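You operate a simulated robot arm through the tools that you are given. There is no shell and no other tool.

The job below is to be done with a simulated robot arm. You get a single attempt, and the scene is never put back.

Task
Put things in order on the packing table. At the end: the baking cup with the red handle is in the blue bowl; the white oil brush is on the blue grease tin; the orange mallet stands where the cup with the blue band stood; the cup with the blue band is on the blue flour tub; the yellow pad stands where the orange mallet stood; whatever was shut is shut again. Leave all else as you found it, and nothing knocked over. Set down upright: cup with the blue band.

Only the result counts: the job must be done as asked and must still hold three seconds after the hand-in. Knocking over, shifting, dropping, spilling or breaking anything else fails it.

Robot
A 6-joint arm with a two-finger gripper, fixed in place. Base frame: the origin is at the foot of the arm, x ahead of it, y to its left, z up; the work surface is at about z = 0. Readings come in mm, degrees, newtons and seconds.
With the tool pointing down near the work surface it reaches from about 240 to 620 mm from the base axis. Its first joint turns from -66.0 to 66.0 degrees. Payload 1.37 kg.
The tool frame sits at the grasp point between the pads (the TCP): z along the fingers, y along the line on which they close. The tips reach 22 mm beyond it. The gripper opens to 92 mm; its body begins 65 mm behind the TCP.
Orientation is that of the tool frame in the base frame, as [roll, pitch, yaw] about the fixed x, y, z axes, in that order (R = Rz(yaw) Ry(pitch) Rx(roll)). With the fingers straight down and closing along the base's y, the tool's x points along the base's -x, its y along +y and its z along -z.

Tools
- The arm moves only by the tool move_arm. Its argument "targets" is a list of rows, each a list of 3 entries, a list of its own where there are three numbers: the finger opening in mm, from 0 to 92, then the shift along the tool's x, y, z in units of 25 mm (1.0 is 25 mm), then the turn, a rotation vector about the tool's x, y, z in units of 8 degrees (1.0 is 8 degrees). In form: [[claw, [x, y, z], [rx, ry, rz]], ...]. A call has 1 to 20 rows; each row shifts and turns the commanded pose from where the row before left it, along the tool's axes as they then stand. A call with a number of a shift or a turn outside -1 to 1 is refused whole. Each row takes 0.2 s and may step no farther than 50 mm and 8.6 degrees from the row before; otherwise, or with a gripper value out of range, the whole call is refused. A pose out of reach is approached as far as the arm can. The call stops where the force on the tool passes 40 N (or 10 N more than at its start, if that is more) or the arm is blocked; 0.2 s more then pass. The fingers move at their own pace (about 59.9 mm/s each) and stop on an object; they squeeze with about 26 N. The grip force told is the motor's: it shows also when the fingers shut on nothing. Time passes only in rows, and 0.2 s behind the last, so rows that do not move let the fingers close. It gives the time, the measured TCP pose, the force on the tool (base axes), the opening and the grip force at its end, in the units of the frame above (readings bear some noise), with the torque about the TCP (base axes, N m) and any sound that the robot's microphone picked up.
- Cameras (640 x 400 px; columns grow to the right, rows downward): "scene" is fixed at [44.3, -443.3, 576]; the picture's right is [0.67, -0.74, 0.00], its down [-0.46, -0.42, -0.78] and it looks along [0.58, 0.52, -0.62] (base axes); focal length 311 px, centre (320, 200). "wrist" rides on the gripper at [71, 19, -102] in the tool frame; the picture's right is [-0.26, 0.97, 0.00], its down [-0.75, -0.20, -0.63] and it looks along [-0.60, -0.16, 0.78] (tool axes); focal length 280 px, centre (320, 200). There is no depth. A picture from a camera that has moved, and an enlarged one, comes with that camera's place and axes in the base frame and with its lens.
- camera(camera): a new picture of that camera. The clock stands still meanwhile.
- zoom(camera, box): a new picture of the part [left, top, right, bottom] of that camera's present view, enlarged. The clock stands still meanwhile.
- finish_job(): hands the job in; it is judged then, once.

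Nothing tells you positions but the pictures and the camera data. Unless the task says otherwise, let go and move clear before handing in.

The tools are called after ">>>" by a JSON object that holds its "fn" and its "kwargs". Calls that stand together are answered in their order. move_arm: Moves the arm, as the interface text tells. Its arguments: {"type":"object","properties":{"targets":{"type":"array","items":{"type":"array"}}},"required":["targets"]} The other tools are called the same way: camera (camera) takes a picture; zoom (camera, box) takes an enlarged picture of a part of a camera's view; finish_job () hands the job in.

At the start:

```text
time: 0.0
position: [342.2, 36.5, 358.1]
orientation: [180.0, -0.1, 180.0]
wrist_force: [0.2, 0.0, -0.8]
torque: [0.0, 0.02, -0.03]
opening: 92.1
grasp_force: 0.0
```

scene: 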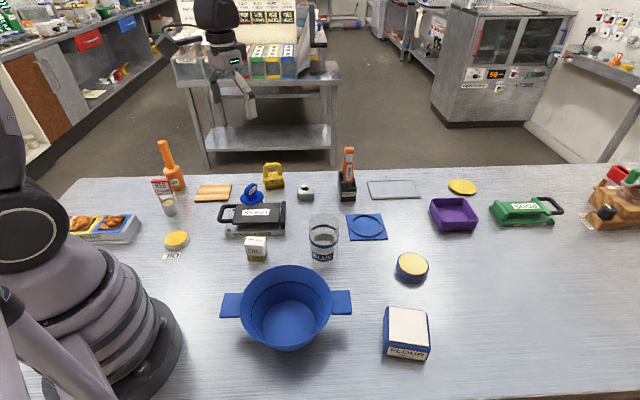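
wrist: 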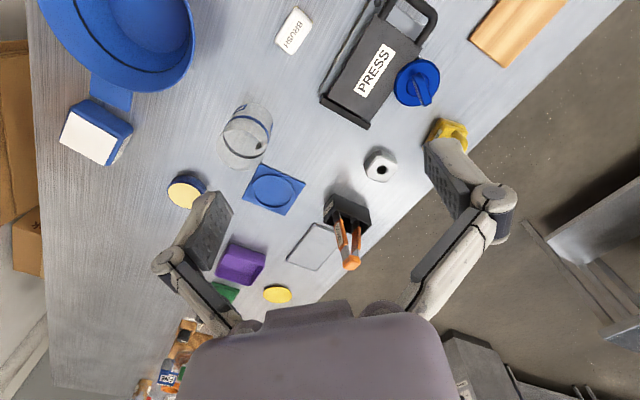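

I see a table with many items: a blue bowl, flour tub, a blue-banded cup, tins, a press, a mallet and so on. I'll zoom in on parts of the picture first to identify each thing.

>>> {"fn": "zoom", "kwargs": {"camera": "scene", "box": [60, 130, 220, 270]}}

>>> {"fn": "zoom", "kwargs": {"camera": "scene", "box": [200, 140, 400, 270]}}

>>> {"fn": "zoom", "kwargs": {"camera": "scene", "box": [360, 150, 640, 290]}}

>>> {"fn": "zoom", "kwargs": {"camera": "scene", "box": [200, 220, 460, 380]}}

>>> {"fn": "zoom", "kwargs": {"camera": "wrist", "box": [120, 80, 400, 320]}}

```text
2.86 times, centred on (140, 200) of scene
camera zoom: at [44.3, -443.3, 576.0], right [0.67, -0.74, 0.0], down [-0.46, -0.42, -0.78], along [0.58, 0.52, -0.62], focal length 889 px, centre (834, 200)
```

zoom: 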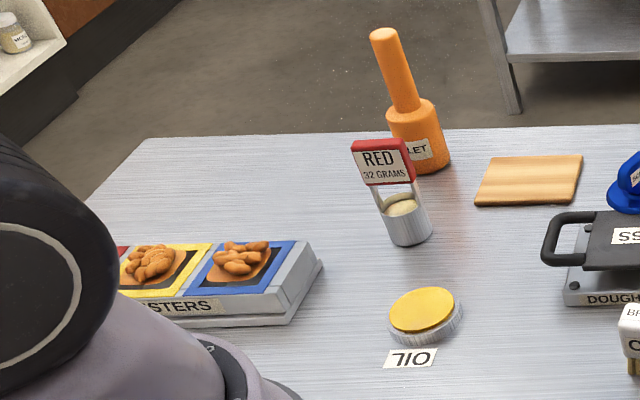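

```text
3.08 times, centred on (300, 205) of scene
camera zoom: at [44.3, -443.3, 576.0], right [0.67, -0.74, 0.0], down [-0.46, -0.42, -0.78], along [0.58, 0.52, -0.62], focal length 958 px, centre (382, 185)
```

zoom: 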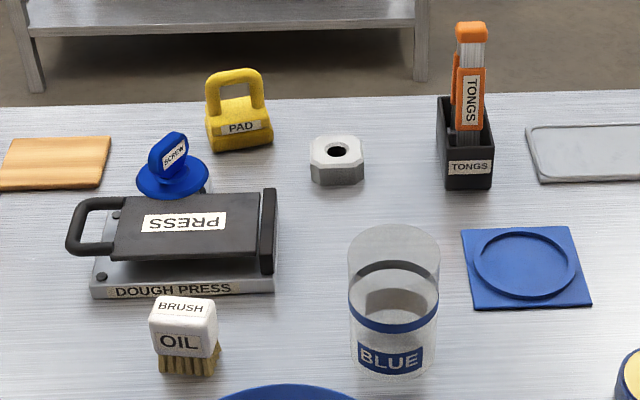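

```text
2.29 times, centred on (500, 220) of scene
camera zoom: at [44.3, -443.3, 576.0], right [0.67, -0.74, 0.0], down [-0.46, -0.42, -0.78], along [0.58, 0.52, -0.62], focal length 712 px, centre (-91, 154)
```

zoom: 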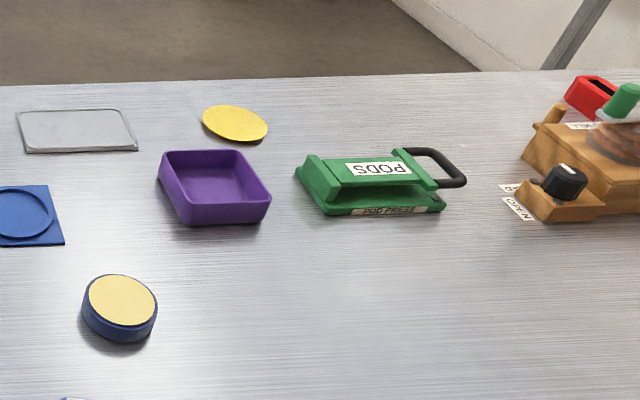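

```text
2.46 times, centred on (330, 300) of scene
camera zoom: at [44.3, -443.3, 576.0], right [0.67, -0.74, 0.0], down [-0.46, -0.42, -0.78], along [0.58, 0.52, -0.62], focal length 766 px, centre (295, -46)
```

zoom: 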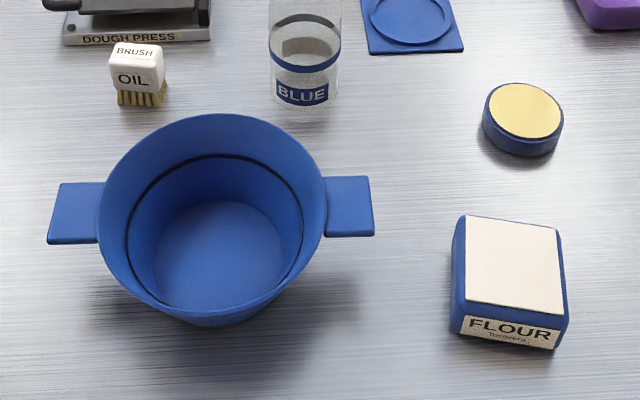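

```text
1.67 times, centred on (260, 200) of wrist
camera zoom: at [272.3, 55.1, 461.2], right [0.26, 0.97, 0.0], down [0.75, -0.2, 0.63], along [0.6, -0.16, -0.78], focal length 467 px, centre (420, 200)
```

zoom: 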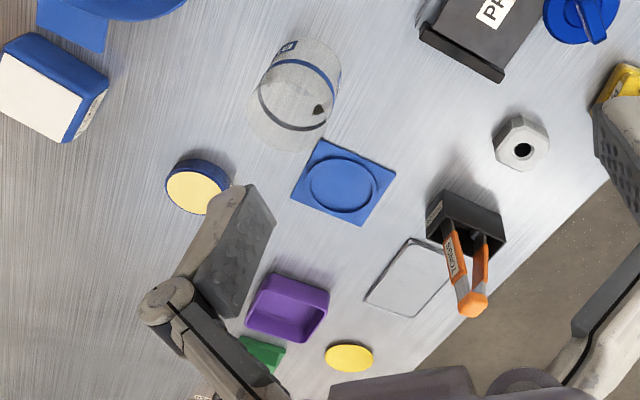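

The scene has a transparent blue-banded cup near (440,-100), a mallet near (344,425), a red-handled cup near (272,320), a yellow pad near (547,195), a brush near (320,5), a grease tin near (530,-283), a flour tub near (375,-360) and a bowl near (255,-180). Next I'll move the wrist camera over for closer views of the red cup and mallet.

>>> {"fn": "move_arm", "kwargs": {"targets": [[92, [0.811, 0.934, 0.331], [0, 0, 0]], [92, [0.811, 0.934, 0.331], [0, 0, 0]], [92, [0.811, 0.934, 0.331], [0, 0, 0]], [92, [0.811, 0.934, 0.331], [0, 0, 0]], [92, [0.811, 0.934, 0.331], [0, 0, 0]], [92, [0.811, 0.934, 0.331], [0, 0, 0]], [92, [0.811, 0.934, 0.331], [0, 0, 0]], [92, [0, 0, 0], [0, 0, -0.893]], [92, [0, 0, 0], [0, 0, -0.893]], [92, [0, 0, 0], [0, 0, -0.893]], [92, [0, 0, 0], [0, 0, -0.893]], [92, [0, 0, 0], [0, 0, -0.893]], [92, [0, 0, 0], [0, 0, -0.893]], [92, [0, 0, 0], [0, 0, -0.893]], [92, [0, 0, 0], [0, 0, 0]]]}}

>>> {"fn": "camera", "kwargs": {"camera": "wrist"}}

```text
time: 3.2
position: [200.3, 199.1, 299.6]
orientation: [-179.9, 0.0, -130.0]
wrist_force: [-1.4, 0.3, 1.0]
torque: [0.02, 0.0, -0.02]
opening: 91.8
grasp_force: 0.1
```

```text
taken
camera wrist: at [141.4, 157.7, 403.0], right [-0.57, 0.82, 0.0], down [0.64, 0.45, 0.63], along [0.51, 0.36, -0.78], focal length 280 px, centre (320, 200)
```

wrist: 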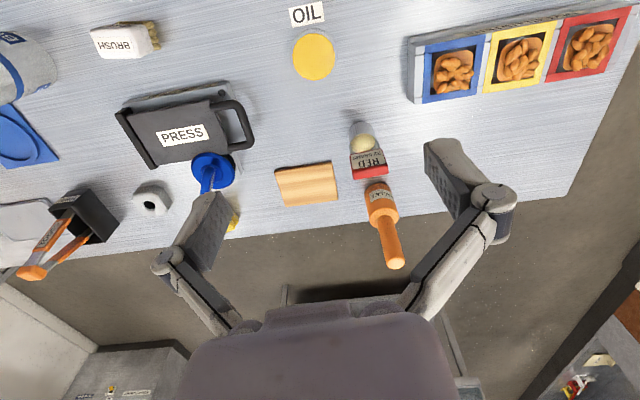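

>>> {"fn": "zoom", "kwargs": {"camera": "wrist", "box": [300, 100, 450, 290]}}

>>> {"fn": "zoom", "kwargs": {"camera": "wrist", "box": [400, 0, 640, 130]}}

>>> {"fn": "zoom", "kwargs": {"camera": "wrist", "box": [90, 70, 270, 240]}}

```text
2.11 times, centred on (375, 195) of wrist
camera zoom: at [141.4, 157.7, 403.0], right [-0.57, 0.82, 0.0], down [0.64, 0.45, 0.63], along [0.51, 0.36, -0.78], focal length 590 px, centre (204, 210)
```

zoom: 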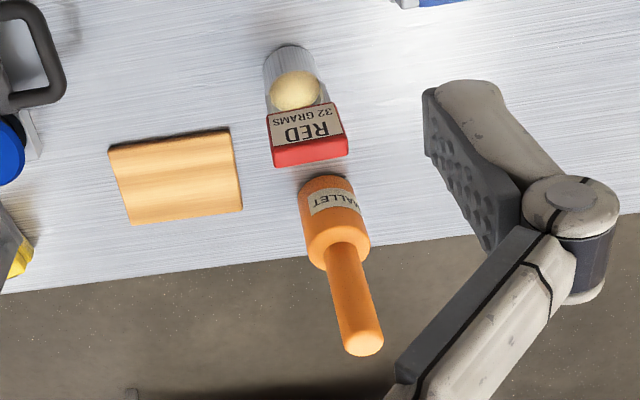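

```text
2.67 times, centred on (520, 65) of wrist
camera zoom: at [141.4, 157.7, 403.0], right [-0.57, 0.82, 0.0], down [0.64, 0.45, 0.63], along [0.51, 0.36, -0.78], focal length 748 px, centre (-213, 560)
```

zoom: 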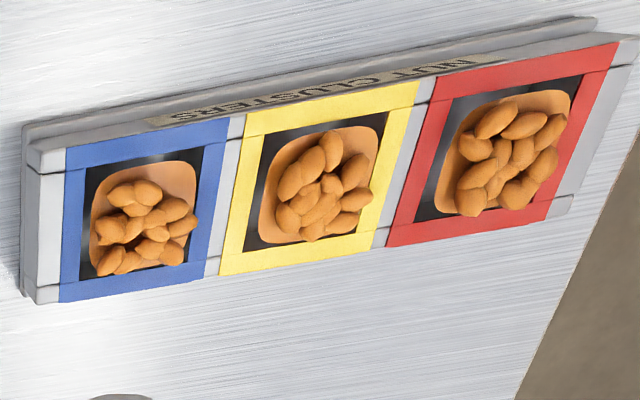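

```text
2.35 times, centred on (180, 155) of wrist
camera zoom: at [141.4, 157.7, 403.0], right [-0.57, 0.82, 0.0], down [0.64, 0.45, 0.63], along [0.51, 0.36, -0.78], focal length 660 px, centre (649, 306)
```

zoom: 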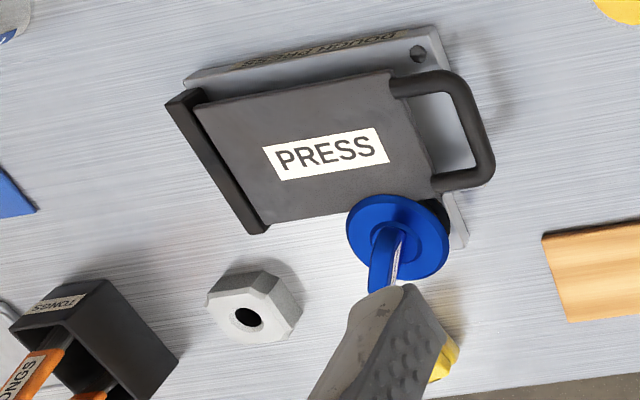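

The red-handled cup stands near (259,323), with a bar handle on two struts about 85 mm up. The mallet is near (333,428). I'll move closer to see the handle clearly.

>>> {"fn": "move_arm", "kwargs": {"targets": [[92, [0, 0, 0], [0, 0, 0.5]], [92, [-0.62, 0.325, 0.88], [0, 0, 0]], [92, [-0.62, 0.325, 0.88], [0, 0, 0]], [92, [-0.62, 0.325, 0.88], [0, 0, 0]], [92, [-0.62, 0.325, 0.88], [0, 0, 0]], [92, [-0.62, 0.325, 0.88], [0, 0, 0]], [92, [0, 0, 0], [0, 0, 0]]]}}

>>> {"fn": "camera", "kwargs": {"camera": "wrist"}}

>>> {"fn": "zoom", "kwargs": {"camera": "scene", "box": [130, 130, 210, 230]}}

```text
time: 4.8
position: [228.4, 283.9, 192.5]
orientation: [180.0, -0.1, -134.0]
wrist_force: [-1.1, -0.5, -0.3]
torque: [-0.04, 0.05, 0.0]
opening: 92.1
grasp_force: 0.0
```

```text
taken
camera wrist: at [164.5, 246.9, 294.2], right [-0.51, 0.86, 0.0], down [0.67, 0.4, 0.63], along [0.54, 0.32, -0.78], focal length 280 px, centre (320, 200)
```

wrist: 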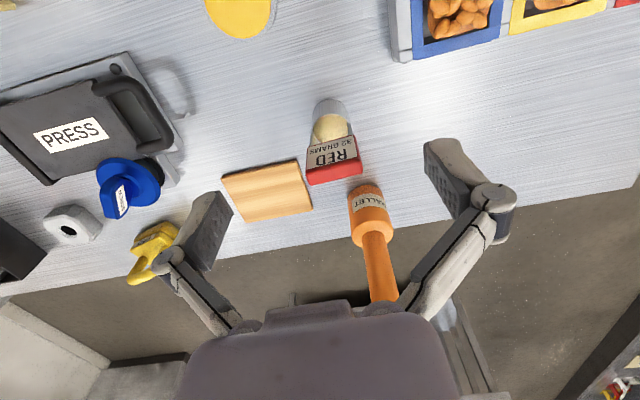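

```text
4.00 times, centred on (170, 180) of scene
camera zoom: at [44.3, -443.3, 576.0], right [0.67, -0.74, 0.0], down [-0.46, -0.42, -0.78], along [0.58, 0.52, -0.62], focal length 1245 px, centre (920, 280)
```

zoom: 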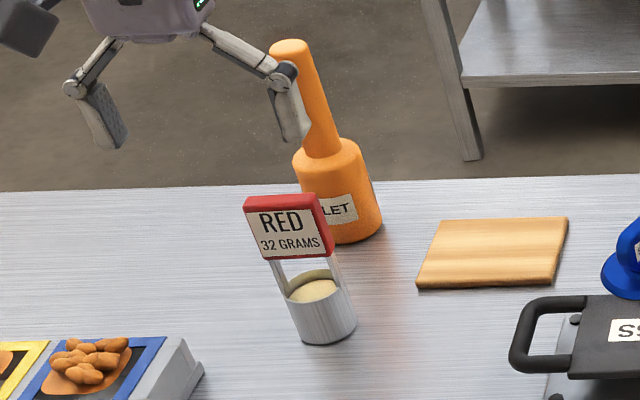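

>>> {"fn": "zoom", "kwargs": {"camera": "wrist", "box": [270, 80, 430, 200]}}

```text
3.33 times, centred on (350, 140) of wrist
camera zoom: at [164.5, 246.9, 294.2], right [-0.51, 0.86, 0.0], down [0.67, 0.4, 0.63], along [0.54, 0.32, -0.78], focal length 935 px, centre (220, 400)
```

zoom: 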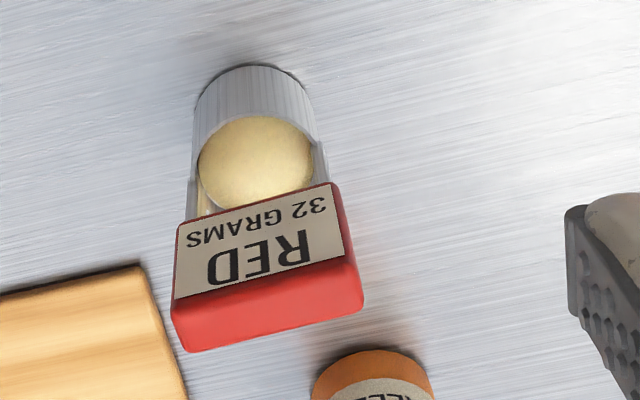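

The red cup's handle block is centred near (265,321), about 62–97 mm high and 44 mm wide. I'll position above it and check the alignment.

>>> {"fn": "move_arm", "kwargs": {"targets": [[92, [0, 0, 0], [0, 0, -0.275]], [92, [-0.694, -0.033, 0], [0, 0, 0]], [92, [-0.694, -0.033, 0], [0, 0, 0]], [92, [-0.694, -0.033, 0], [0, 0, 0]], [92, [0, 0, 0.8], [0, 0, 0]], [92, [0, 0, 0.8], [0, 0, 0]], [92, [0, 0, 0.8], [0, 0, 0]], [92, [0, 0, 0], [0, 0, 0]]]}}

>>> {"fn": "camera", "kwargs": {"camera": "wrist"}}

>>> {"fn": "zoom", "kwargs": {"camera": "scene", "box": [120, 130, 220, 230]}}

```text
time: 6.6
position: [260.9, 322.1, 130.7]
orientation: [180.0, 0.0, -131.8]
wrist_force: [-0.1, 0.4, -0.5]
torque: [0.03, -0.03, -0.02]
opening: 92.0
grasp_force: 0.0
```

```text
taken
camera wrist: at [199.7, 281.1, 233.2], right [-0.54, 0.84, 0.0], down [0.65, 0.43, 0.63], along [0.52, 0.34, -0.78], focal length 280 px, centre (320, 200)
```

wrist: 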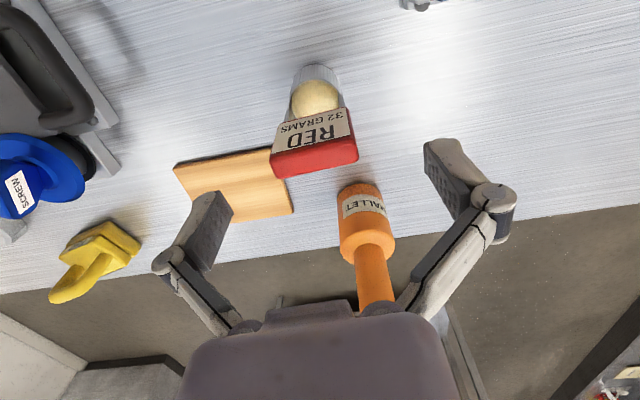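

```text
4.00 times, centred on (170, 180) of scene
camera zoom: at [44.3, -443.3, 576.0], right [0.67, -0.74, 0.0], down [-0.46, -0.42, -0.78], along [0.58, 0.52, -0.62], focal length 1245 px, centre (920, 280)
```

zoom: 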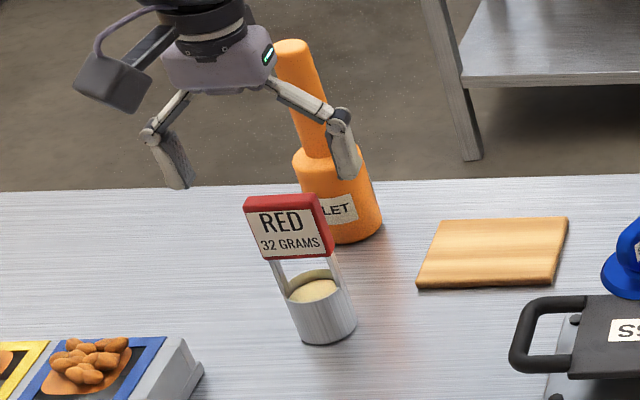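

The gripper sits slightly off the handle's centre. I'll shift a few mm, descend, and close on the red handle.

>>> {"fn": "move_arm", "kwargs": {"targets": [[92, [-0.145, -0.19, 0], [0, 0, 0.15]], [92, [0, 0, 0.677], [0, 0, 0]], [92, [0, 0, 0.677], [0, 0, 0]], [92, [0, 0, 0.677], [0, 0, 0]], [92, [0, 0, 0], [0, 0, 0]]]}}

>>> {"fn": "camera", "kwargs": {"camera": "wrist"}}

>>> {"fn": "zoom", "kwargs": {"camera": "scene", "box": [120, 130, 220, 230]}}

```text
time: 7.8
position: [268.2, 319.8, 79.2]
orientation: [-179.9, -0.1, -133.0]
wrist_force: [0.4, 0.1, 0.2]
torque: [0.0, -0.01, -0.04]
opening: 92.1
grasp_force: 0.1
```

```text
taken
camera wrist: at [206.1, 280.0, 182.2], right [-0.53, 0.85, 0.0], down [0.66, 0.41, 0.63], along [0.53, 0.33, -0.78], focal length 280 px, centre (320, 200)
```

wrist: 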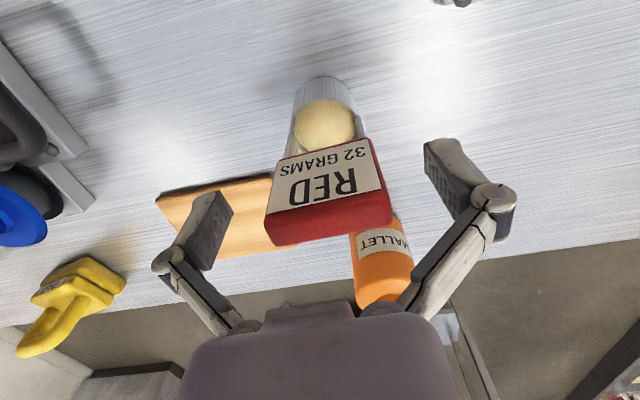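

```text
4.00 times, centred on (170, 180) of scene
camera zoom: at [44.3, -443.3, 576.0], right [0.67, -0.74, 0.0], down [-0.46, -0.42, -0.78], along [0.58, 0.52, -0.62], focal length 1245 px, centre (920, 280)
```

zoom: 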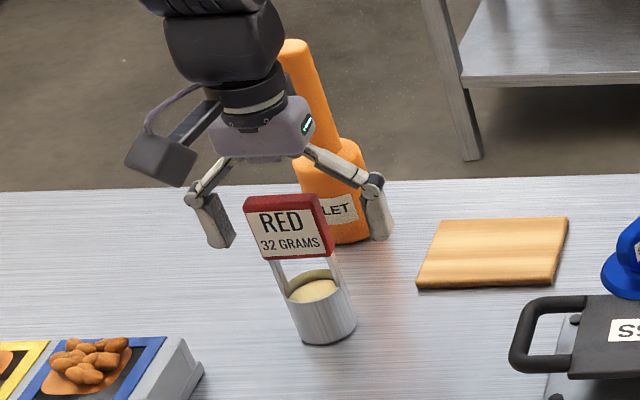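

The handle is between the fingers with a small offset. I'll nudge to centre it and close.

>>> {"fn": "move_arm", "kwargs": {"targets": [[92, [-0.12, 0.14, 0], [0, 0, 0]], [80, [0, 0, 0], [0, 0, 0]], [60, [0, 0, 0], [0, 0, 0]], [40, [0, 0, 0], [0, 0, 0]], [30, [0, 0, 0], [0, 0, 0]], [30, [0, 0, 0], [0, 0, 0]]]}}

>>> {"fn": "camera", "kwargs": {"camera": "wrist"}}

>>> {"fn": "zoom", "kwargs": {"camera": "scene", "box": [120, 130, 220, 230]}}

```text
time: 9.2
position: [267.3, 324.1, 80.5]
orientation: [-179.9, 0.0, -132.9]
wrist_force: [-1.3, 0.7, 2.7]
torque: [-0.04, 0.07, 0.0]
opening: 44.0
grasp_force: 25.9
```

```text
taken
camera wrist: at [205.4, 284.8, 182.9], right [-0.53, 0.85, 0.0], down [0.66, 0.41, 0.63], along [0.53, 0.33, -0.78], focal length 280 px, centre (320, 200)
```

wrist: 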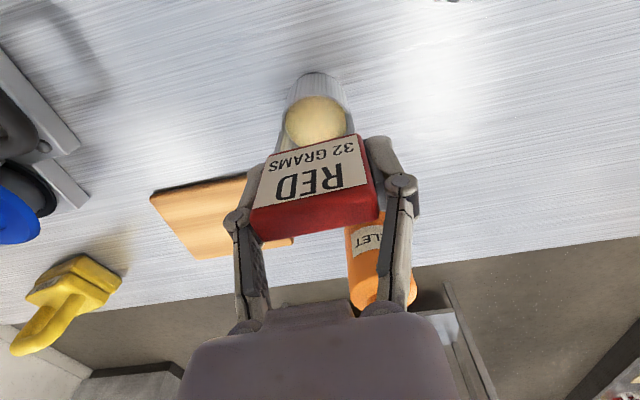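

```text
4.00 times, centred on (170, 180) of scene
camera zoom: at [44.3, -443.3, 576.0], right [0.67, -0.74, 0.0], down [-0.46, -0.42, -0.78], along [0.58, 0.52, -0.62], focal length 1245 px, centre (920, 280)
```

zoom: 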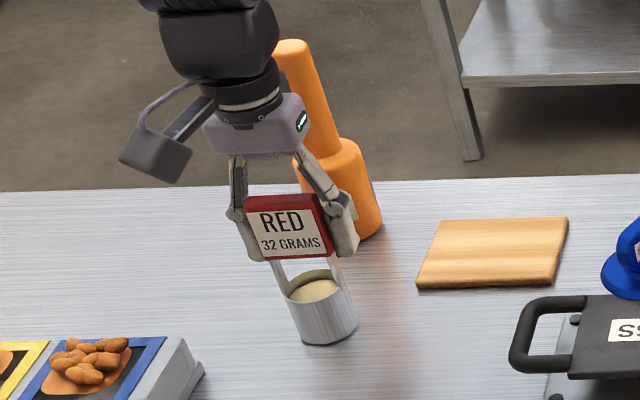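

The grip on the red handle holds (opening 44 mm). I'll lift it straight up and rotate the tool forward for the carry.

>>> {"fn": "move_arm", "kwargs": {"targets": [[30, [0, 0, -0.5], [0, 0, 0]], [30, [0, 0, -0.8], [0, 0, 0]], [30, [0, 0, -0.9], [0, 0, 0]], [30, [0, 0, -0.9], [0, 0, 0]], [30, [0, 0, -0.9], [0, 0, 0]], [30, [0, 0, -0.9], [0, 0, 0]], [30, [0, 0, -0.9], [0, 0, 0]], [30, [0, 0, -0.9], [0, 0, 0]], [30, [0, 0, 0], [0, 0, 0.979]], [30, [0, 0, 0], [0, 0, 0.979]], [30, [0, 0, 0], [0, 0, 0.979]], [30, [0, 0, 0], [0, 0, 0.979]], [30, [0, 0, 0], [0, 0, 0.979]], [30, [0, 0, 0], [0, 0, 0.979]], [30, [0, 0, 0], [0, 0, 0]]]}}

>>> {"fn": "camera", "kwargs": {"camera": "scene"}}

>>> {"fn": "camera", "kwargs": {"camera": "wrist"}}

```text
time: 12.4
position: [267.6, 325.5, 247.5]
orientation: [-179.9, 0.0, 180.0]
wrist_force: [0.2, -0.6, -1.3]
torque: [-0.03, -0.01, 0.01]
opening: 43.9
grasp_force: 26.0
```

```text
taken
```

scene: 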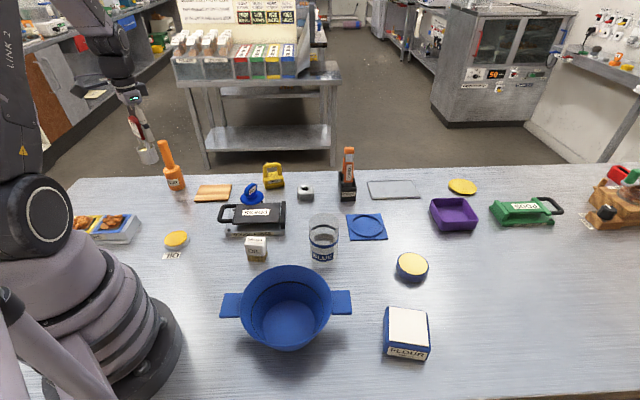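

```text
taken
camera wrist: at [197.4, 343.4, 350.2], right [0.26, 0.96, 0.0], down [0.75, -0.21, 0.63], along [0.6, -0.17, -0.78], focal length 280 px, centre (320, 200)
```

wrist: 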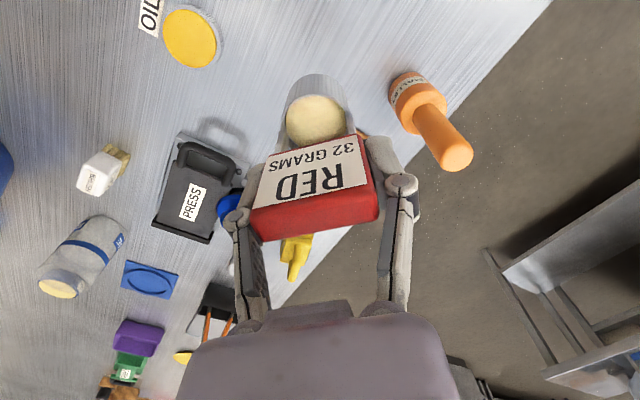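

The red cup is held level. I'll zoom in on the bowl now that the view is clear, to fix its centre.

>>> {"fn": "zoom", "kwargs": {"camera": "scene", "box": [210, 250, 370, 360]}}

>>> {"fn": "zoom", "kwargs": {"camera": "scene", "box": [280, 190, 400, 280]}}

>>> {"fn": "zoom", "kwargs": {"camera": "scene", "box": [220, 155, 320, 275]}}

>>> {"fn": "zoom", "kwargs": {"camera": "scene", "box": [360, 240, 460, 370]}}

```text
3.64 times, centred on (290, 305) of scene
camera zoom: at [44.3, -443.3, 576.0], right [0.67, -0.74, 0.0], down [-0.46, -0.42, -0.78], along [0.58, 0.52, -0.62], focal length 1132 px, centre (429, -182)
```

zoom: 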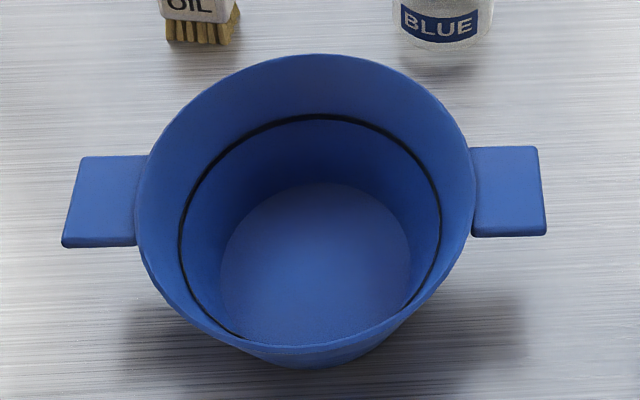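

```text
4.44 times, centred on (340, 235) of scene
camera zoom: at [44.3, -443.3, 576.0], right [0.67, -0.74, 0.0], down [-0.46, -0.42, -0.78], along [0.58, 0.52, -0.62], focal length 1383 px, centre (231, 44)
```

zoom: 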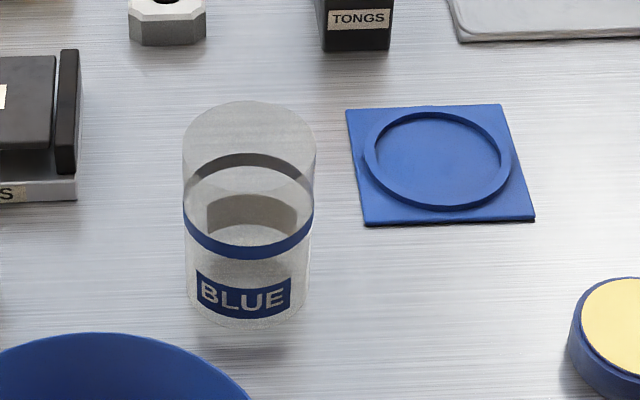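

```text
3.33 times, centred on (270, 215) of scene
camera zoom: at [44.3, -443.3, 576.0], right [0.67, -0.74, 0.0], down [-0.46, -0.42, -0.78], along [0.58, 0.52, -0.62], focal length 1038 px, centre (487, 150)
```

zoom: 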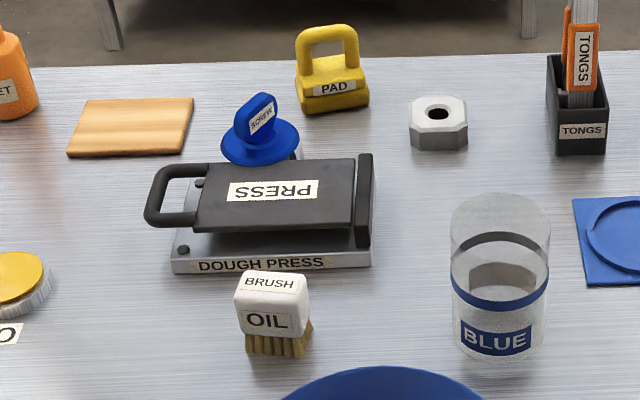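

```text
3.08 times, centred on (410, 305) of scene
camera zoom: at [44.3, -443.3, 576.0], right [0.67, -0.74, 0.0], down [-0.46, -0.42, -0.78], along [0.58, 0.52, -0.62], focal length 958 px, centre (43, -123)
```

zoom: 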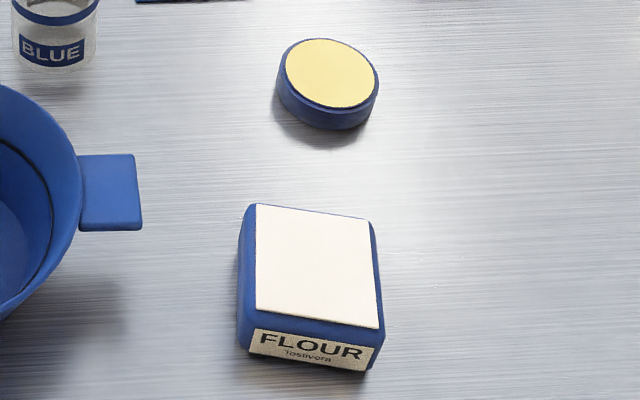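

The bowl centre is near (252,-176), with its rim at about 77 mm and a floor about 100 mm across. I'll carry the red cup over to it at a safe height.

>>> {"fn": "move_arm", "kwargs": {"targets": [[30, [-0.2, -0.5, 0], [0, 0, 0]], [30, [-0.2, -1, 0], [0, 0, 0]], [30, [-0.2, -1, 0], [0, 0, 0]], [30, [-0.2, -1, 0], [0, 0, 0]], [30, [-0.2, -1, 0], [0, 0, 0]], [30, [-0.2, -1, 0], [0, 0, 0]], [30, [-0.2, -1, 0], [0, 0, 0]], [30, [0, -1, 0], [0, 0, 0]], [30, [0, -1, 0], [0, 0, 0]], [30, [0, -1, 0], [0, 0, 0]], [30, [0, -1, 0], [0, 0, 0]], [30, [0, -1, 0], [0, 0, 0]], [30, [0, -1, 0], [0, 0, 0]], [30, [0.266, -1, 0], [0, 0, 0]], [30, [0.266, -1, 0], [0, 0, 0]], [30, [0.266, -1, 0], [0, 0, 0]], [30, [0.266, -1, 0], [0, 0, 0]], [30, [0.266, -1, 0], [0, 0, 0]], [30, [0.266, -1, 0], [0, 0, 0]], [30, [0.266, -0.6, 0], [0, 0, 0]]]}}

>>> {"fn": "camera", "kwargs": {"camera": "wrist"}}

>>> {"fn": "camera", "kwargs": {"camera": "scene"}}

```text
time: 16.6
position: [255.7, -151.0, 244.5]
orientation: [180.0, 0.0, -180.0]
wrist_force: [0.3, -0.3, -1.3]
torque: [-0.02, -0.01, -0.01]
opening: 43.7
grasp_force: 26.1
```

```text
taken
camera wrist: at [185.0, -132.1, 348.1], right [0.26, 0.97, 0.0], down [0.75, -0.2, 0.62], along [0.6, -0.16, -0.78], focal length 280 px, centre (320, 200)
```

wrist: 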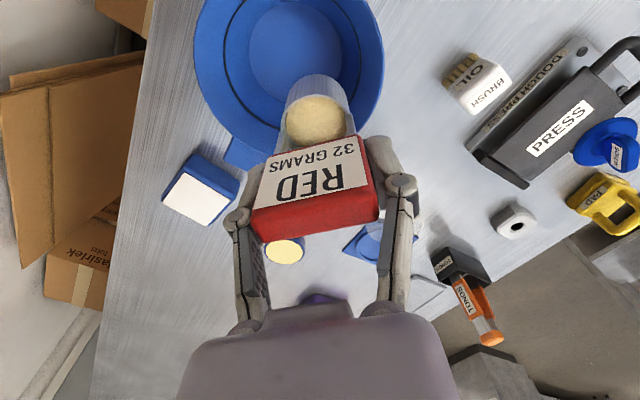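

```text
taken
```

scene: 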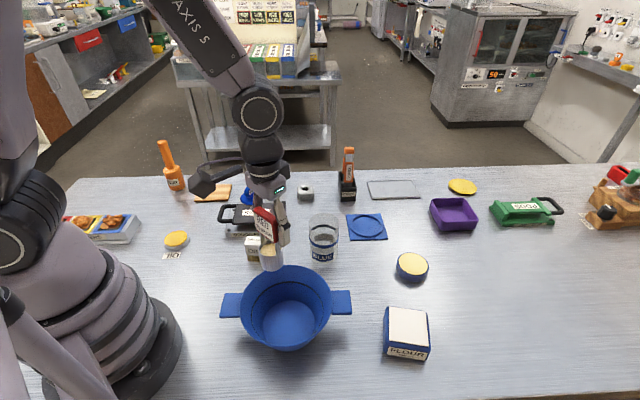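

I'm 26 mm short of the bowl's centre in y. I'll shift over and descend partway into the bowl, then check.

>>> {"fn": "move_arm", "kwargs": {"targets": [[30, [0.04, -0.52, 0], [0, 0, 0]], [30, [0.04, -0.52, 0], [0, 0, 0]], [30, [0, 0, 0.8], [0, 0, 0]], [30, [0, 0, 0.8], [0, 0, 0]], [30, [0, 0, 0.8], [0, 0, 0]], [30, [0, 0, 0.8], [0, 0, 0]], [30, [0, 0, 0.8], [0, 0, 0]], [30, [0, 0, 0.8], [0, 0, 0]], [30, [0, 0, 0.6], [0, 0, 0]], [30, [0, 0, 0], [0, 0, 0]]]}}

>>> {"fn": "camera", "kwargs": {"camera": "wrist"}}

>>> {"fn": "zoom", "kwargs": {"camera": "scene", "box": [210, 220, 370, 360]}}

```text
time: 18.8
position: [253.9, -178.7, 112.3]
orientation: [180.0, 0.0, -180.0]
wrist_force: [-0.3, 0.2, -1.5]
torque: [0.04, 0.01, -0.01]
opening: 43.9
grasp_force: 26.1
```

```text
taken
camera wrist: at [183.6, -159.8, 214.7], right [0.26, 0.97, 0.0], down [0.75, -0.2, 0.63], along [0.6, -0.16, -0.78], focal length 280 px, centre (320, 200)
```

wrist: 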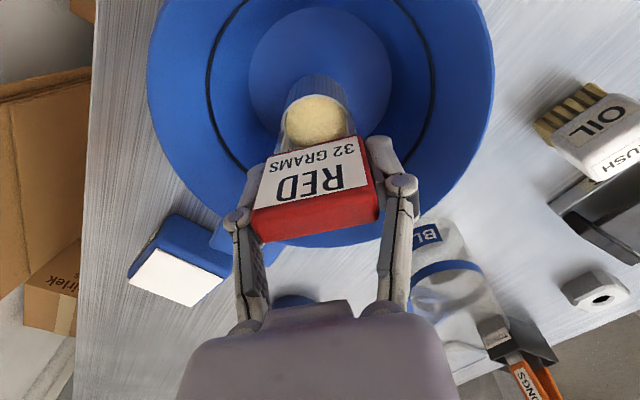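

```text
2.86 times, centred on (290, 290) of scene
camera zoom: at [44.3, -443.3, 576.0], right [0.67, -0.74, 0.0], down [-0.46, -0.42, -0.78], along [0.58, 0.52, -0.62], focal length 889 px, centre (406, -57)
```

zoom: 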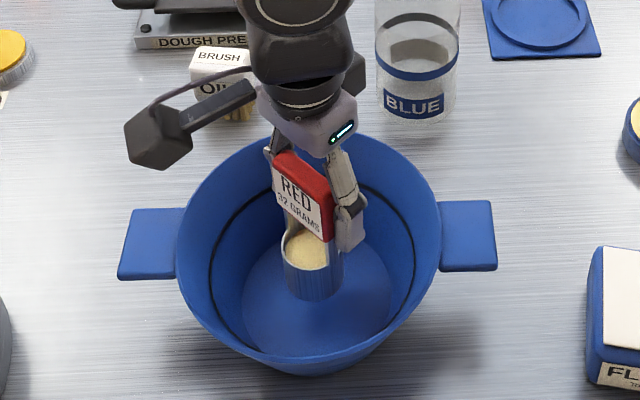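

The cup is well inside the bowl opening. I'll lower it to just above the floor, then feel for contact.

>>> {"fn": "move_arm", "kwargs": {"targets": [[30, [0.15, 0, 0.4], [0, 0, 0]], [30, [0, 0, 0.4], [0, 0, 0]], [30, [0, 0, 0.16], [0, 0, 0]], [30, [0, 0, 0], [0, 0, 0]]]}}

>>> {"fn": "zoom", "kwargs": {"camera": "scene", "box": [210, 220, 370, 360]}}

```text
time: 19.8
position: [248.5, -179.7, 87.6]
orientation: [180.0, 0.0, 180.0]
wrist_force: [-0.2, 1.0, -0.8]
torque: [-0.03, -0.02, -0.01]
opening: 43.8
grasp_force: 26.1
```

```text
2.86 times, centred on (290, 290) of scene
camera zoom: at [44.3, -443.3, 576.0], right [0.67, -0.74, 0.0], down [-0.46, -0.42, -0.78], along [0.58, 0.52, -0.62], focal length 889 px, centre (406, -57)
```

zoom: 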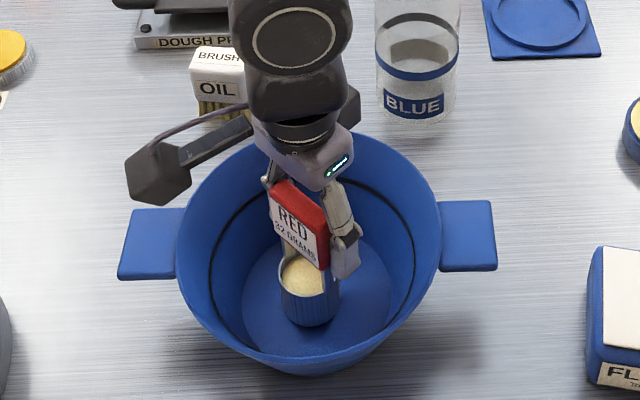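

>>> {"fn": "move_arm", "kwargs": {"targets": [[30, [0, 0, 0.06], [0, 0, 0]], [30, [0, 0, 0.06], [0, 0, 0]], [30, [0, 0, 0], [0, 0, 0]]]}}

```text
time: 20.6
position: [249.0, -178.2, 85.3]
orientation: [-180.0, 0.0, -180.0]
wrist_force: [-0.2, 1.0, 8.3]
torque: [0.03, 0.11, 0.03]
opening: 43.8
grasp_force: 25.8
```

The cup has touched the bowl floor (8 N). I'll open the fingers and lift clear.

>>> {"fn": "move_arm", "kwargs": {"targets": [[50, [0, 0, 0], [0, 0, 0]], [64, [0, 0, 0], [0, 0, 0]], [64, [0, 0, 0], [0, 0, 0]], [64, [0, 0, -0.5], [0, 0, 0]], [64, [0, 0, -1], [0, 0, 0]], [64, [0, 0, -1], [0, 0, 0]], [64, [0, 0, -1], [0, 0, 0]], [64, [0, 0, -1], [0, 0, 0]], [64, [0, 0, -1], [0, 0, 0]], [64, [0, 0, 0], [0, 0, 0]]]}}

>>> {"fn": "camera", "kwargs": {"camera": "wrist"}}

>>> {"fn": "camera", "kwargs": {"camera": "scene"}}

```text
time: 22.8
position: [247.5, -178.8, 223.2]
orientation: [-179.9, 0.1, 180.0]
wrist_force: [-0.2, -0.4, -0.5]
torque: [-0.02, 0.01, -0.02]
opening: 64.0
grasp_force: 0.0
```

```text
taken
camera wrist: at [178.7, -159.7, 325.8], right [0.26, 0.97, 0.0], down [0.75, -0.2, 0.63], along [0.6, -0.16, -0.78], focal length 280 px, centre (320, 200)
```

wrist: 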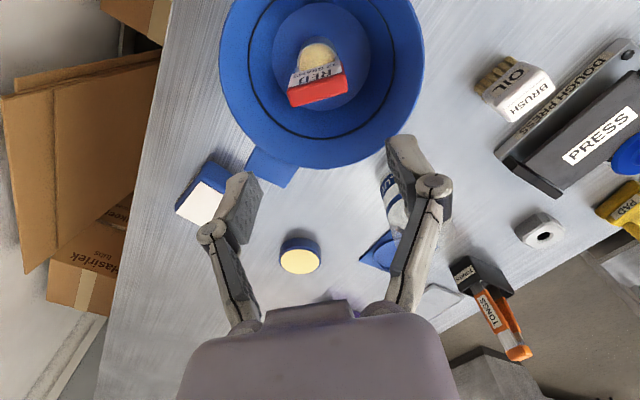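

```text
taken
```

scene: 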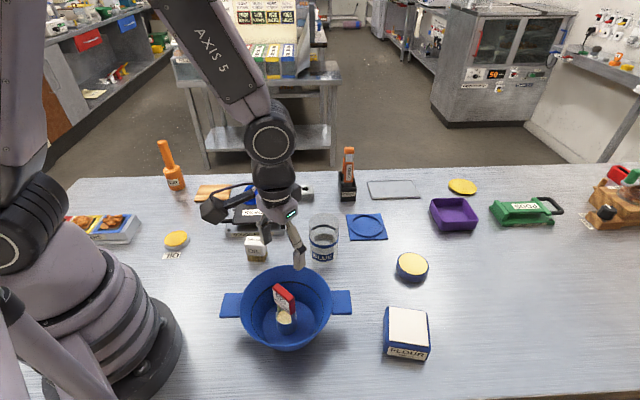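

The red cup now stands in the bowl. Next is the blue-banded cup, so I'll move the wrist camera to look down on it.

>>> {"fn": "move_arm", "kwargs": {"targets": [[92, [0, 0, -0.4], [0, 0, 0]], [92, [-0.88, 0.593, 0], [0, 0, 0]], [92, [-0.88, 0.593, 0], [0, 0, 0]], [92, [-0.88, 0.593, 0], [0, 0, 0]], [92, [-0.88, 0.593, 0], [0, 0, 0]], [92, [-0.88, 0.593, 0], [0, 0, 0]], [92, [-0.88, 0.593, 0], [0, 0, 0]], [92, [0, 0, 0], [0, 0, 0]]]}}

>>> {"fn": "camera", "kwargs": {"camera": "wrist"}}

>>> {"fn": "zoom", "kwargs": {"camera": "wrist", "box": [220, 40, 420, 240]}}

```text
time: 24.6
position: [384.0, -90.2, 232.1]
orientation: [-180.0, -0.1, -180.0]
wrist_force: [0.0, -0.9, -1.0]
torque: [0.0, -0.04, 0.0]
opening: 92.1
grasp_force: 0.2
```

```text
taken
camera wrist: at [312.4, -71.4, 335.1], right [0.26, 0.97, 0.0], down [0.75, -0.2, 0.63], along [0.6, -0.16, -0.78], focal length 280 px, centre (320, 200)
```

wrist: 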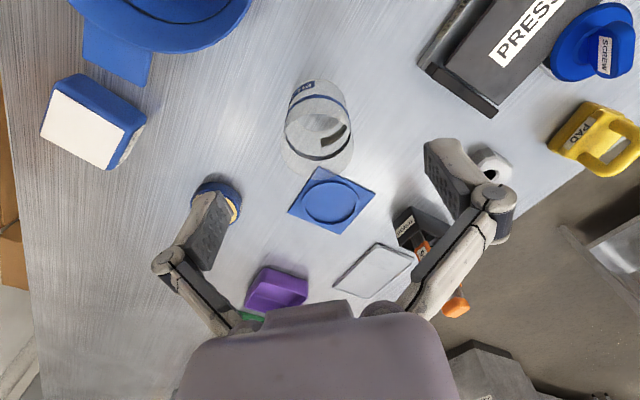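

```text
2.00 times, centred on (320, 140) of wrist
camera zoom: at [312.4, -71.4, 335.1], right [0.26, 0.97, 0.0], down [0.75, -0.2, 0.63], along [0.6, -0.16, -0.78], focal length 561 px, centre (320, 320)
```

zoom: 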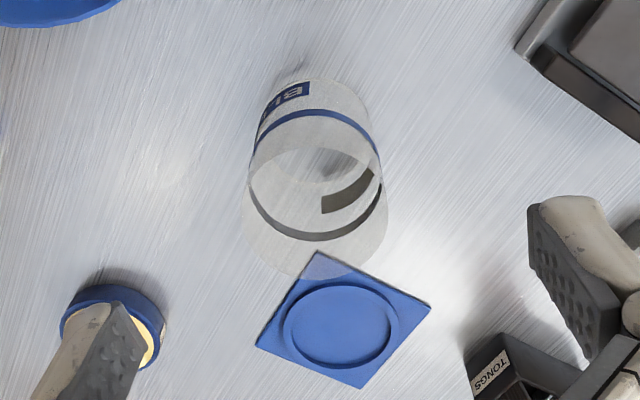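

The cup is empty and transparent, about 68 mm wide and 103 mm tall, centred near (433,-105). I'll move above it and check alignment before descending.

>>> {"fn": "move_arm", "kwargs": {"targets": [[92, [-0.66, -0.2, 0], [0, 0, 0]], [92, [-0.66, -0.2, 0], [0, 0, 0]], [92, [-0.66, -0.2, 0], [0, 0, 0]], [92, [0, 0, 0.9], [0, 0, 0]], [92, [0, 0, 0.9], [0, 0, 0]], [92, [0, 0, 0.9], [0, 0, 0]], [92, [0, 0, 0.5], [0, 0, 0]], [92, [0, 0, 0], [0, 0, 0]]]}}

>>> {"fn": "camera", "kwargs": {"camera": "wrist"}}

>>> {"fn": "zoom", "kwargs": {"camera": "scene", "box": [260, 140, 400, 280]}}

```text
time: 26.4
position: [430.1, -104.4, 152.2]
orientation: [-180.0, -0.1, -180.0]
wrist_force: [0.1, 0.1, -0.1]
torque: [0.0, -0.02, 0.0]
opening: 92.1
grasp_force: 0.0
```

```text
taken
camera wrist: at [360.9, -85.9, 254.3], right [0.26, 0.97, 0.0], down [0.75, -0.2, 0.63], along [0.6, -0.16, -0.78], focal length 280 px, centre (320, 200)
```

wrist: 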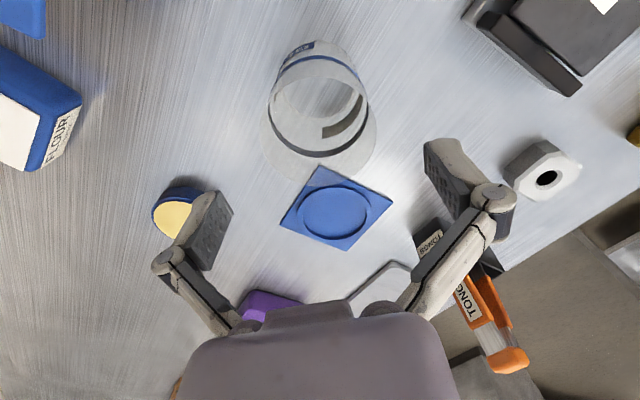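

```text
2.86 times, centred on (330, 210) of scene
camera zoom: at [44.3, -443.3, 576.0], right [0.67, -0.74, 0.0], down [-0.46, -0.42, -0.78], along [0.58, 0.52, -0.62], focal length 889 px, centre (291, 171)
```

zoom: 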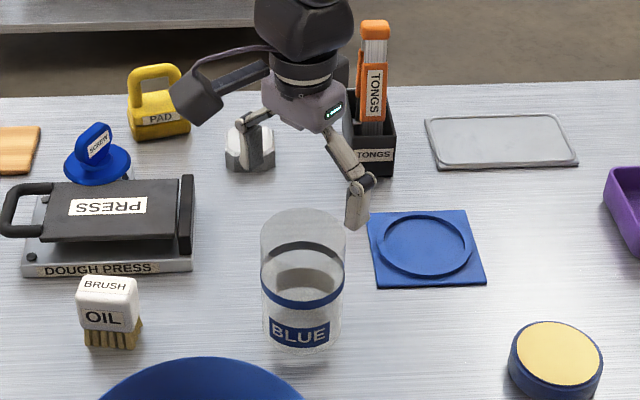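

TCP (430,-104) matches the cup centre within a couple of mm. I'll descend around the cup to about z=58.

>>> {"fn": "move_arm", "kwargs": {"targets": [[92, [-0.04, -0.02, 0.8], [0, 0, 0]], [92, [0, 0, 0.8], [0, 0, 0]], [92, [0, 0, 0.8], [0, 0, 0]], [92, [0, 0, 0.8], [0, 0, 0]], [92, [0, 0, 0.55], [0, 0, 0]], [92, [0, 0, 0], [0, 0, 0]]]}}

>>> {"fn": "camera", "kwargs": {"camera": "wrist"}}

>>> {"fn": "zoom", "kwargs": {"camera": "scene", "box": [260, 140, 400, 280]}}

```text
time: 27.8
position: [432.4, -105.7, 58.9]
orientation: [180.0, 0.1, -180.0]
wrist_force: [-0.3, 0.0, 0.4]
torque: [0.01, 0.01, -0.02]
opening: 92.1
grasp_force: 0.1
```

```text
taken
camera wrist: at [362.1, -86.5, 161.5], right [0.26, 0.97, 0.0], down [0.75, -0.2, 0.63], along [0.6, -0.16, -0.78], focal length 280 px, centre (320, 200)
```

wrist: 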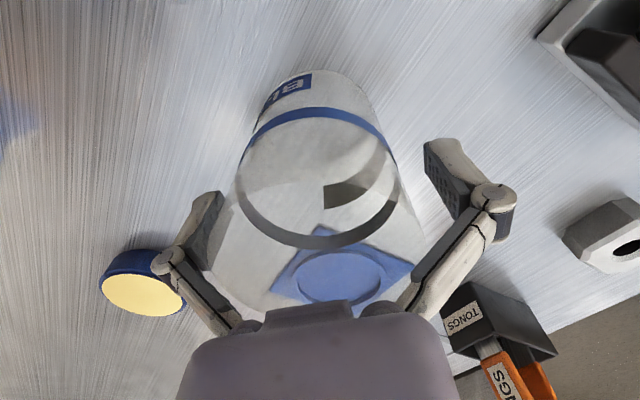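

```text
2.86 times, centred on (330, 210) of scene
camera zoom: at [44.3, -443.3, 576.0], right [0.67, -0.74, 0.0], down [-0.46, -0.42, -0.78], along [0.58, 0.52, -0.62], focal length 889 px, centre (291, 171)
```

zoom: 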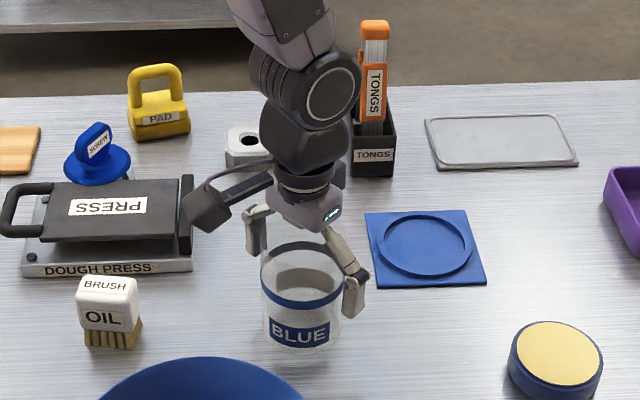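

>>> {"fn": "move_arm", "kwargs": {"targets": [[80, [0, -0.05, 0], [0, 0, 0]], [70, [0, 0, 0], [0, 0, 0]], [60, [0, 0, 0], [0, 0, 0]], [55, [0, 0, 0], [0, 0, 0]], [55, [0, 0, 0], [0, 0, 0]]]}}

>>> {"fn": "zoom", "kwargs": {"camera": "scene", "box": [260, 140, 400, 280]}}

```text
time: 29.0
position: [433.7, -106.1, 60.3]
orientation: [180.0, 0.2, -180.0]
wrist_force: [-2.2, 3.1, 34.5]
torque: [-0.02, 0.2, -0.06]
opening: 80.3
grasp_force: 26.0
```

```text
2.86 times, centred on (330, 210) of scene
camera zoom: at [44.1, -443.3, 576.1], right [0.67, -0.74, 0.0], down [-0.46, -0.42, -0.78], along [0.58, 0.52, -0.62], focal length 889 px, centre (291, 171)
```

zoom: 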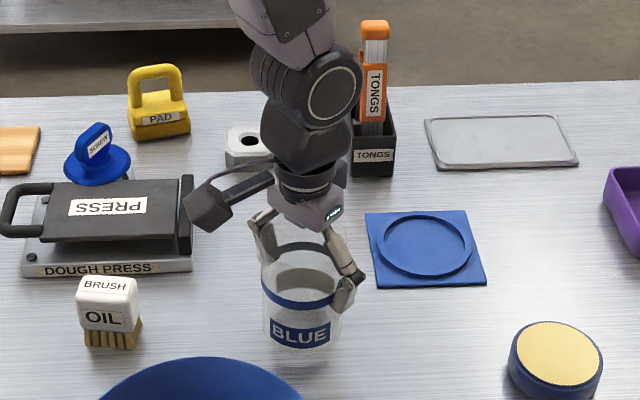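

The finger links are pressing on the rim (34 N upward) because I'm too deep. I'll open, rise so the rim sits at pad level, and look again.

>>> {"fn": "move_arm", "kwargs": {"targets": [[92, [0, 0, 0], [0, 0, 0]], [92, [0, 0, 0], [0, 0, 0]], [92, [0, 0, -0.6], [0, 0, 0]], [92, [0, 0, -0.6], [0, 0, 0]], [92, [0, 0, 0], [0, 0, 0]]]}}

>>> {"fn": "camera", "kwargs": {"camera": "wrist"}}

>>> {"fn": "zoom", "kwargs": {"camera": "scene", "box": [280, 170, 370, 270]}}

```text
time: 30.2
position: [432.4, -106.1, 89.5]
orientation: [179.9, 0.0, 179.9]
wrist_force: [-0.1, 0.4, 0.7]
torque: [0.0, -0.03, -0.02]
opening: 92.2
grasp_force: 0.0
```

```text
taken
camera wrist: at [362.0, -86.9, 192.5], right [0.26, 0.97, 0.0], down [0.75, -0.2, 0.62], along [0.6, -0.16, -0.78], focal length 280 px, centre (320, 200)
```

wrist: 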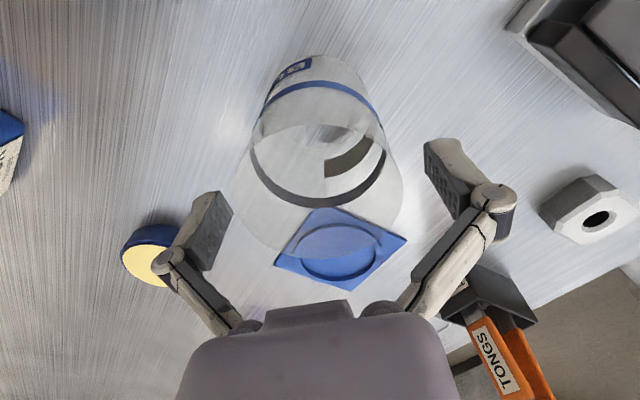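

```text
4.00 times, centred on (325, 220) of scene
camera zoom: at [44.3, -443.3, 576.0], right [0.67, -0.74, 0.0], down [-0.46, -0.42, -0.78], along [0.58, 0.52, -0.62], focal length 1245 px, centre (300, 120)
```

zoom: 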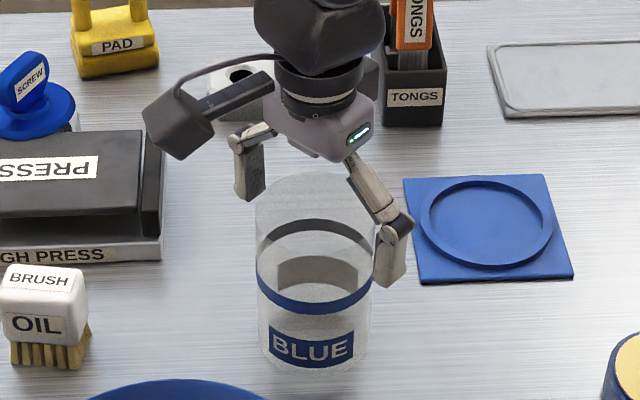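

The cup hasn't moved. The rim is now about 13 mm above the TCP, within the pads. I'll close gently and check the force.

>>> {"fn": "move_arm", "kwargs": {"targets": [[80, [0, 0, 0], [0, 0, 0]], [72, [0, 0, 0], [0, 0, 0]], [64, [0, 0, 0], [0, 0, 0]], [60, [0, 0, 0], [0, 0, 0]]]}}

>>> {"fn": "camera", "kwargs": {"camera": "wrist"}}

>>> {"fn": "zoom", "kwargs": {"camera": "scene", "box": [280, 170, 370, 270]}}

```text
time: 31.2
position: [432.7, -105.3, 91.0]
orientation: [180.0, 0.0, 180.0]
wrist_force: [-0.8, -0.1, 5.2]
torque: [-0.07, 0.1, -0.01]
opening: 65.6
grasp_force: 25.7
```

```text
taken
camera wrist: at [362.1, -87.0, 192.7], right [0.26, 0.97, 0.0], down [0.75, -0.2, 0.63], along [0.6, -0.16, -0.78], focal length 280 px, centre (320, 200)
```

wrist: 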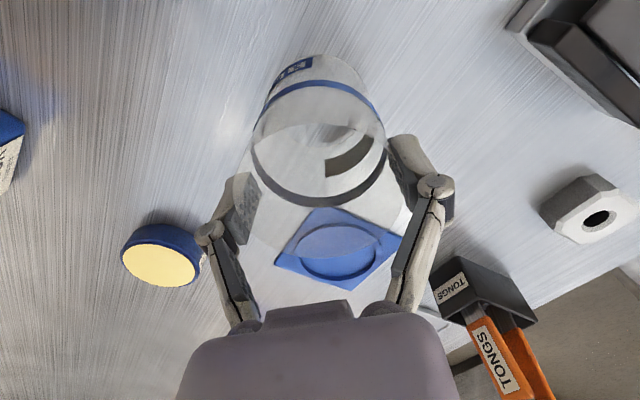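

```text
4.00 times, centred on (325, 220) of scene
camera zoom: at [44.3, -443.3, 576.1], right [0.67, -0.74, 0.0], down [-0.46, -0.42, -0.78], along [0.58, 0.52, -0.62], focal length 1245 px, centre (300, 120)
```

zoom: 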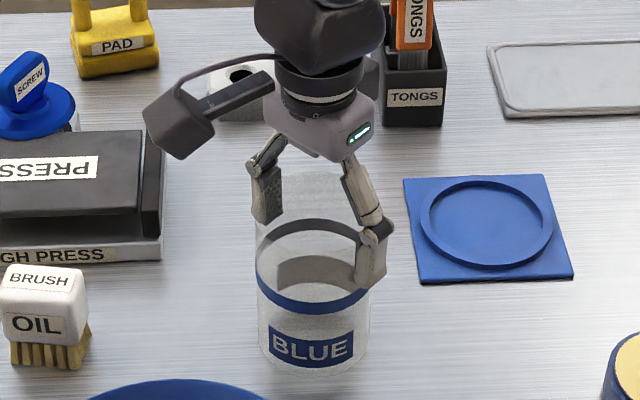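

The cup is gripped at 65.6 mm, and its place is recorded as about (433,-105). I'll lift it and check it's held.

>>> {"fn": "move_arm", "kwargs": {"targets": [[55, [0, 0, -0.3], [0, 0, 0]], [55, [0, 0, -0.6], [0, 0, 0]], [55, [0, 0, -0.8], [0, 0, 0]], [55, [0, 0, -0.8], [0, 0, 0]], [55, [0, 0, -0.8], [0, 0, 0]], [55, [0, 0, -0.8], [0, 0, 0]], [55, [0, 0, -0.5], [0, 0, 0]], [55, [0, 0, 0], [0, 0, 0]]]}}

>>> {"fn": "camera", "kwargs": {"camera": "scene"}}

```text
time: 33.0
position: [431.9, -105.9, 203.6]
orientation: [180.0, 0.0, -180.0]
wrist_force: [0.6, -0.3, -0.3]
torque: [0.02, 0.0, -0.02]
opening: 65.2
grasp_force: 25.6
```

```text
taken
```

scene: 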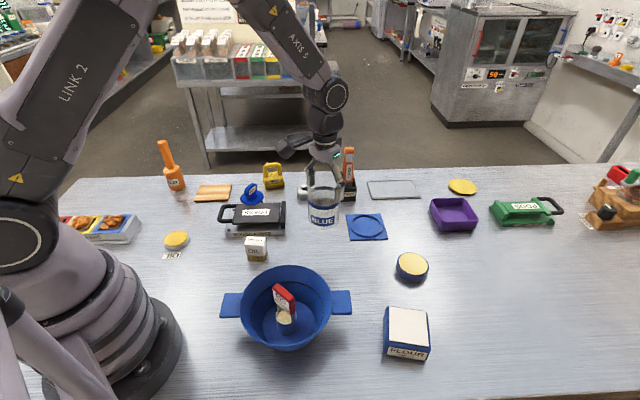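

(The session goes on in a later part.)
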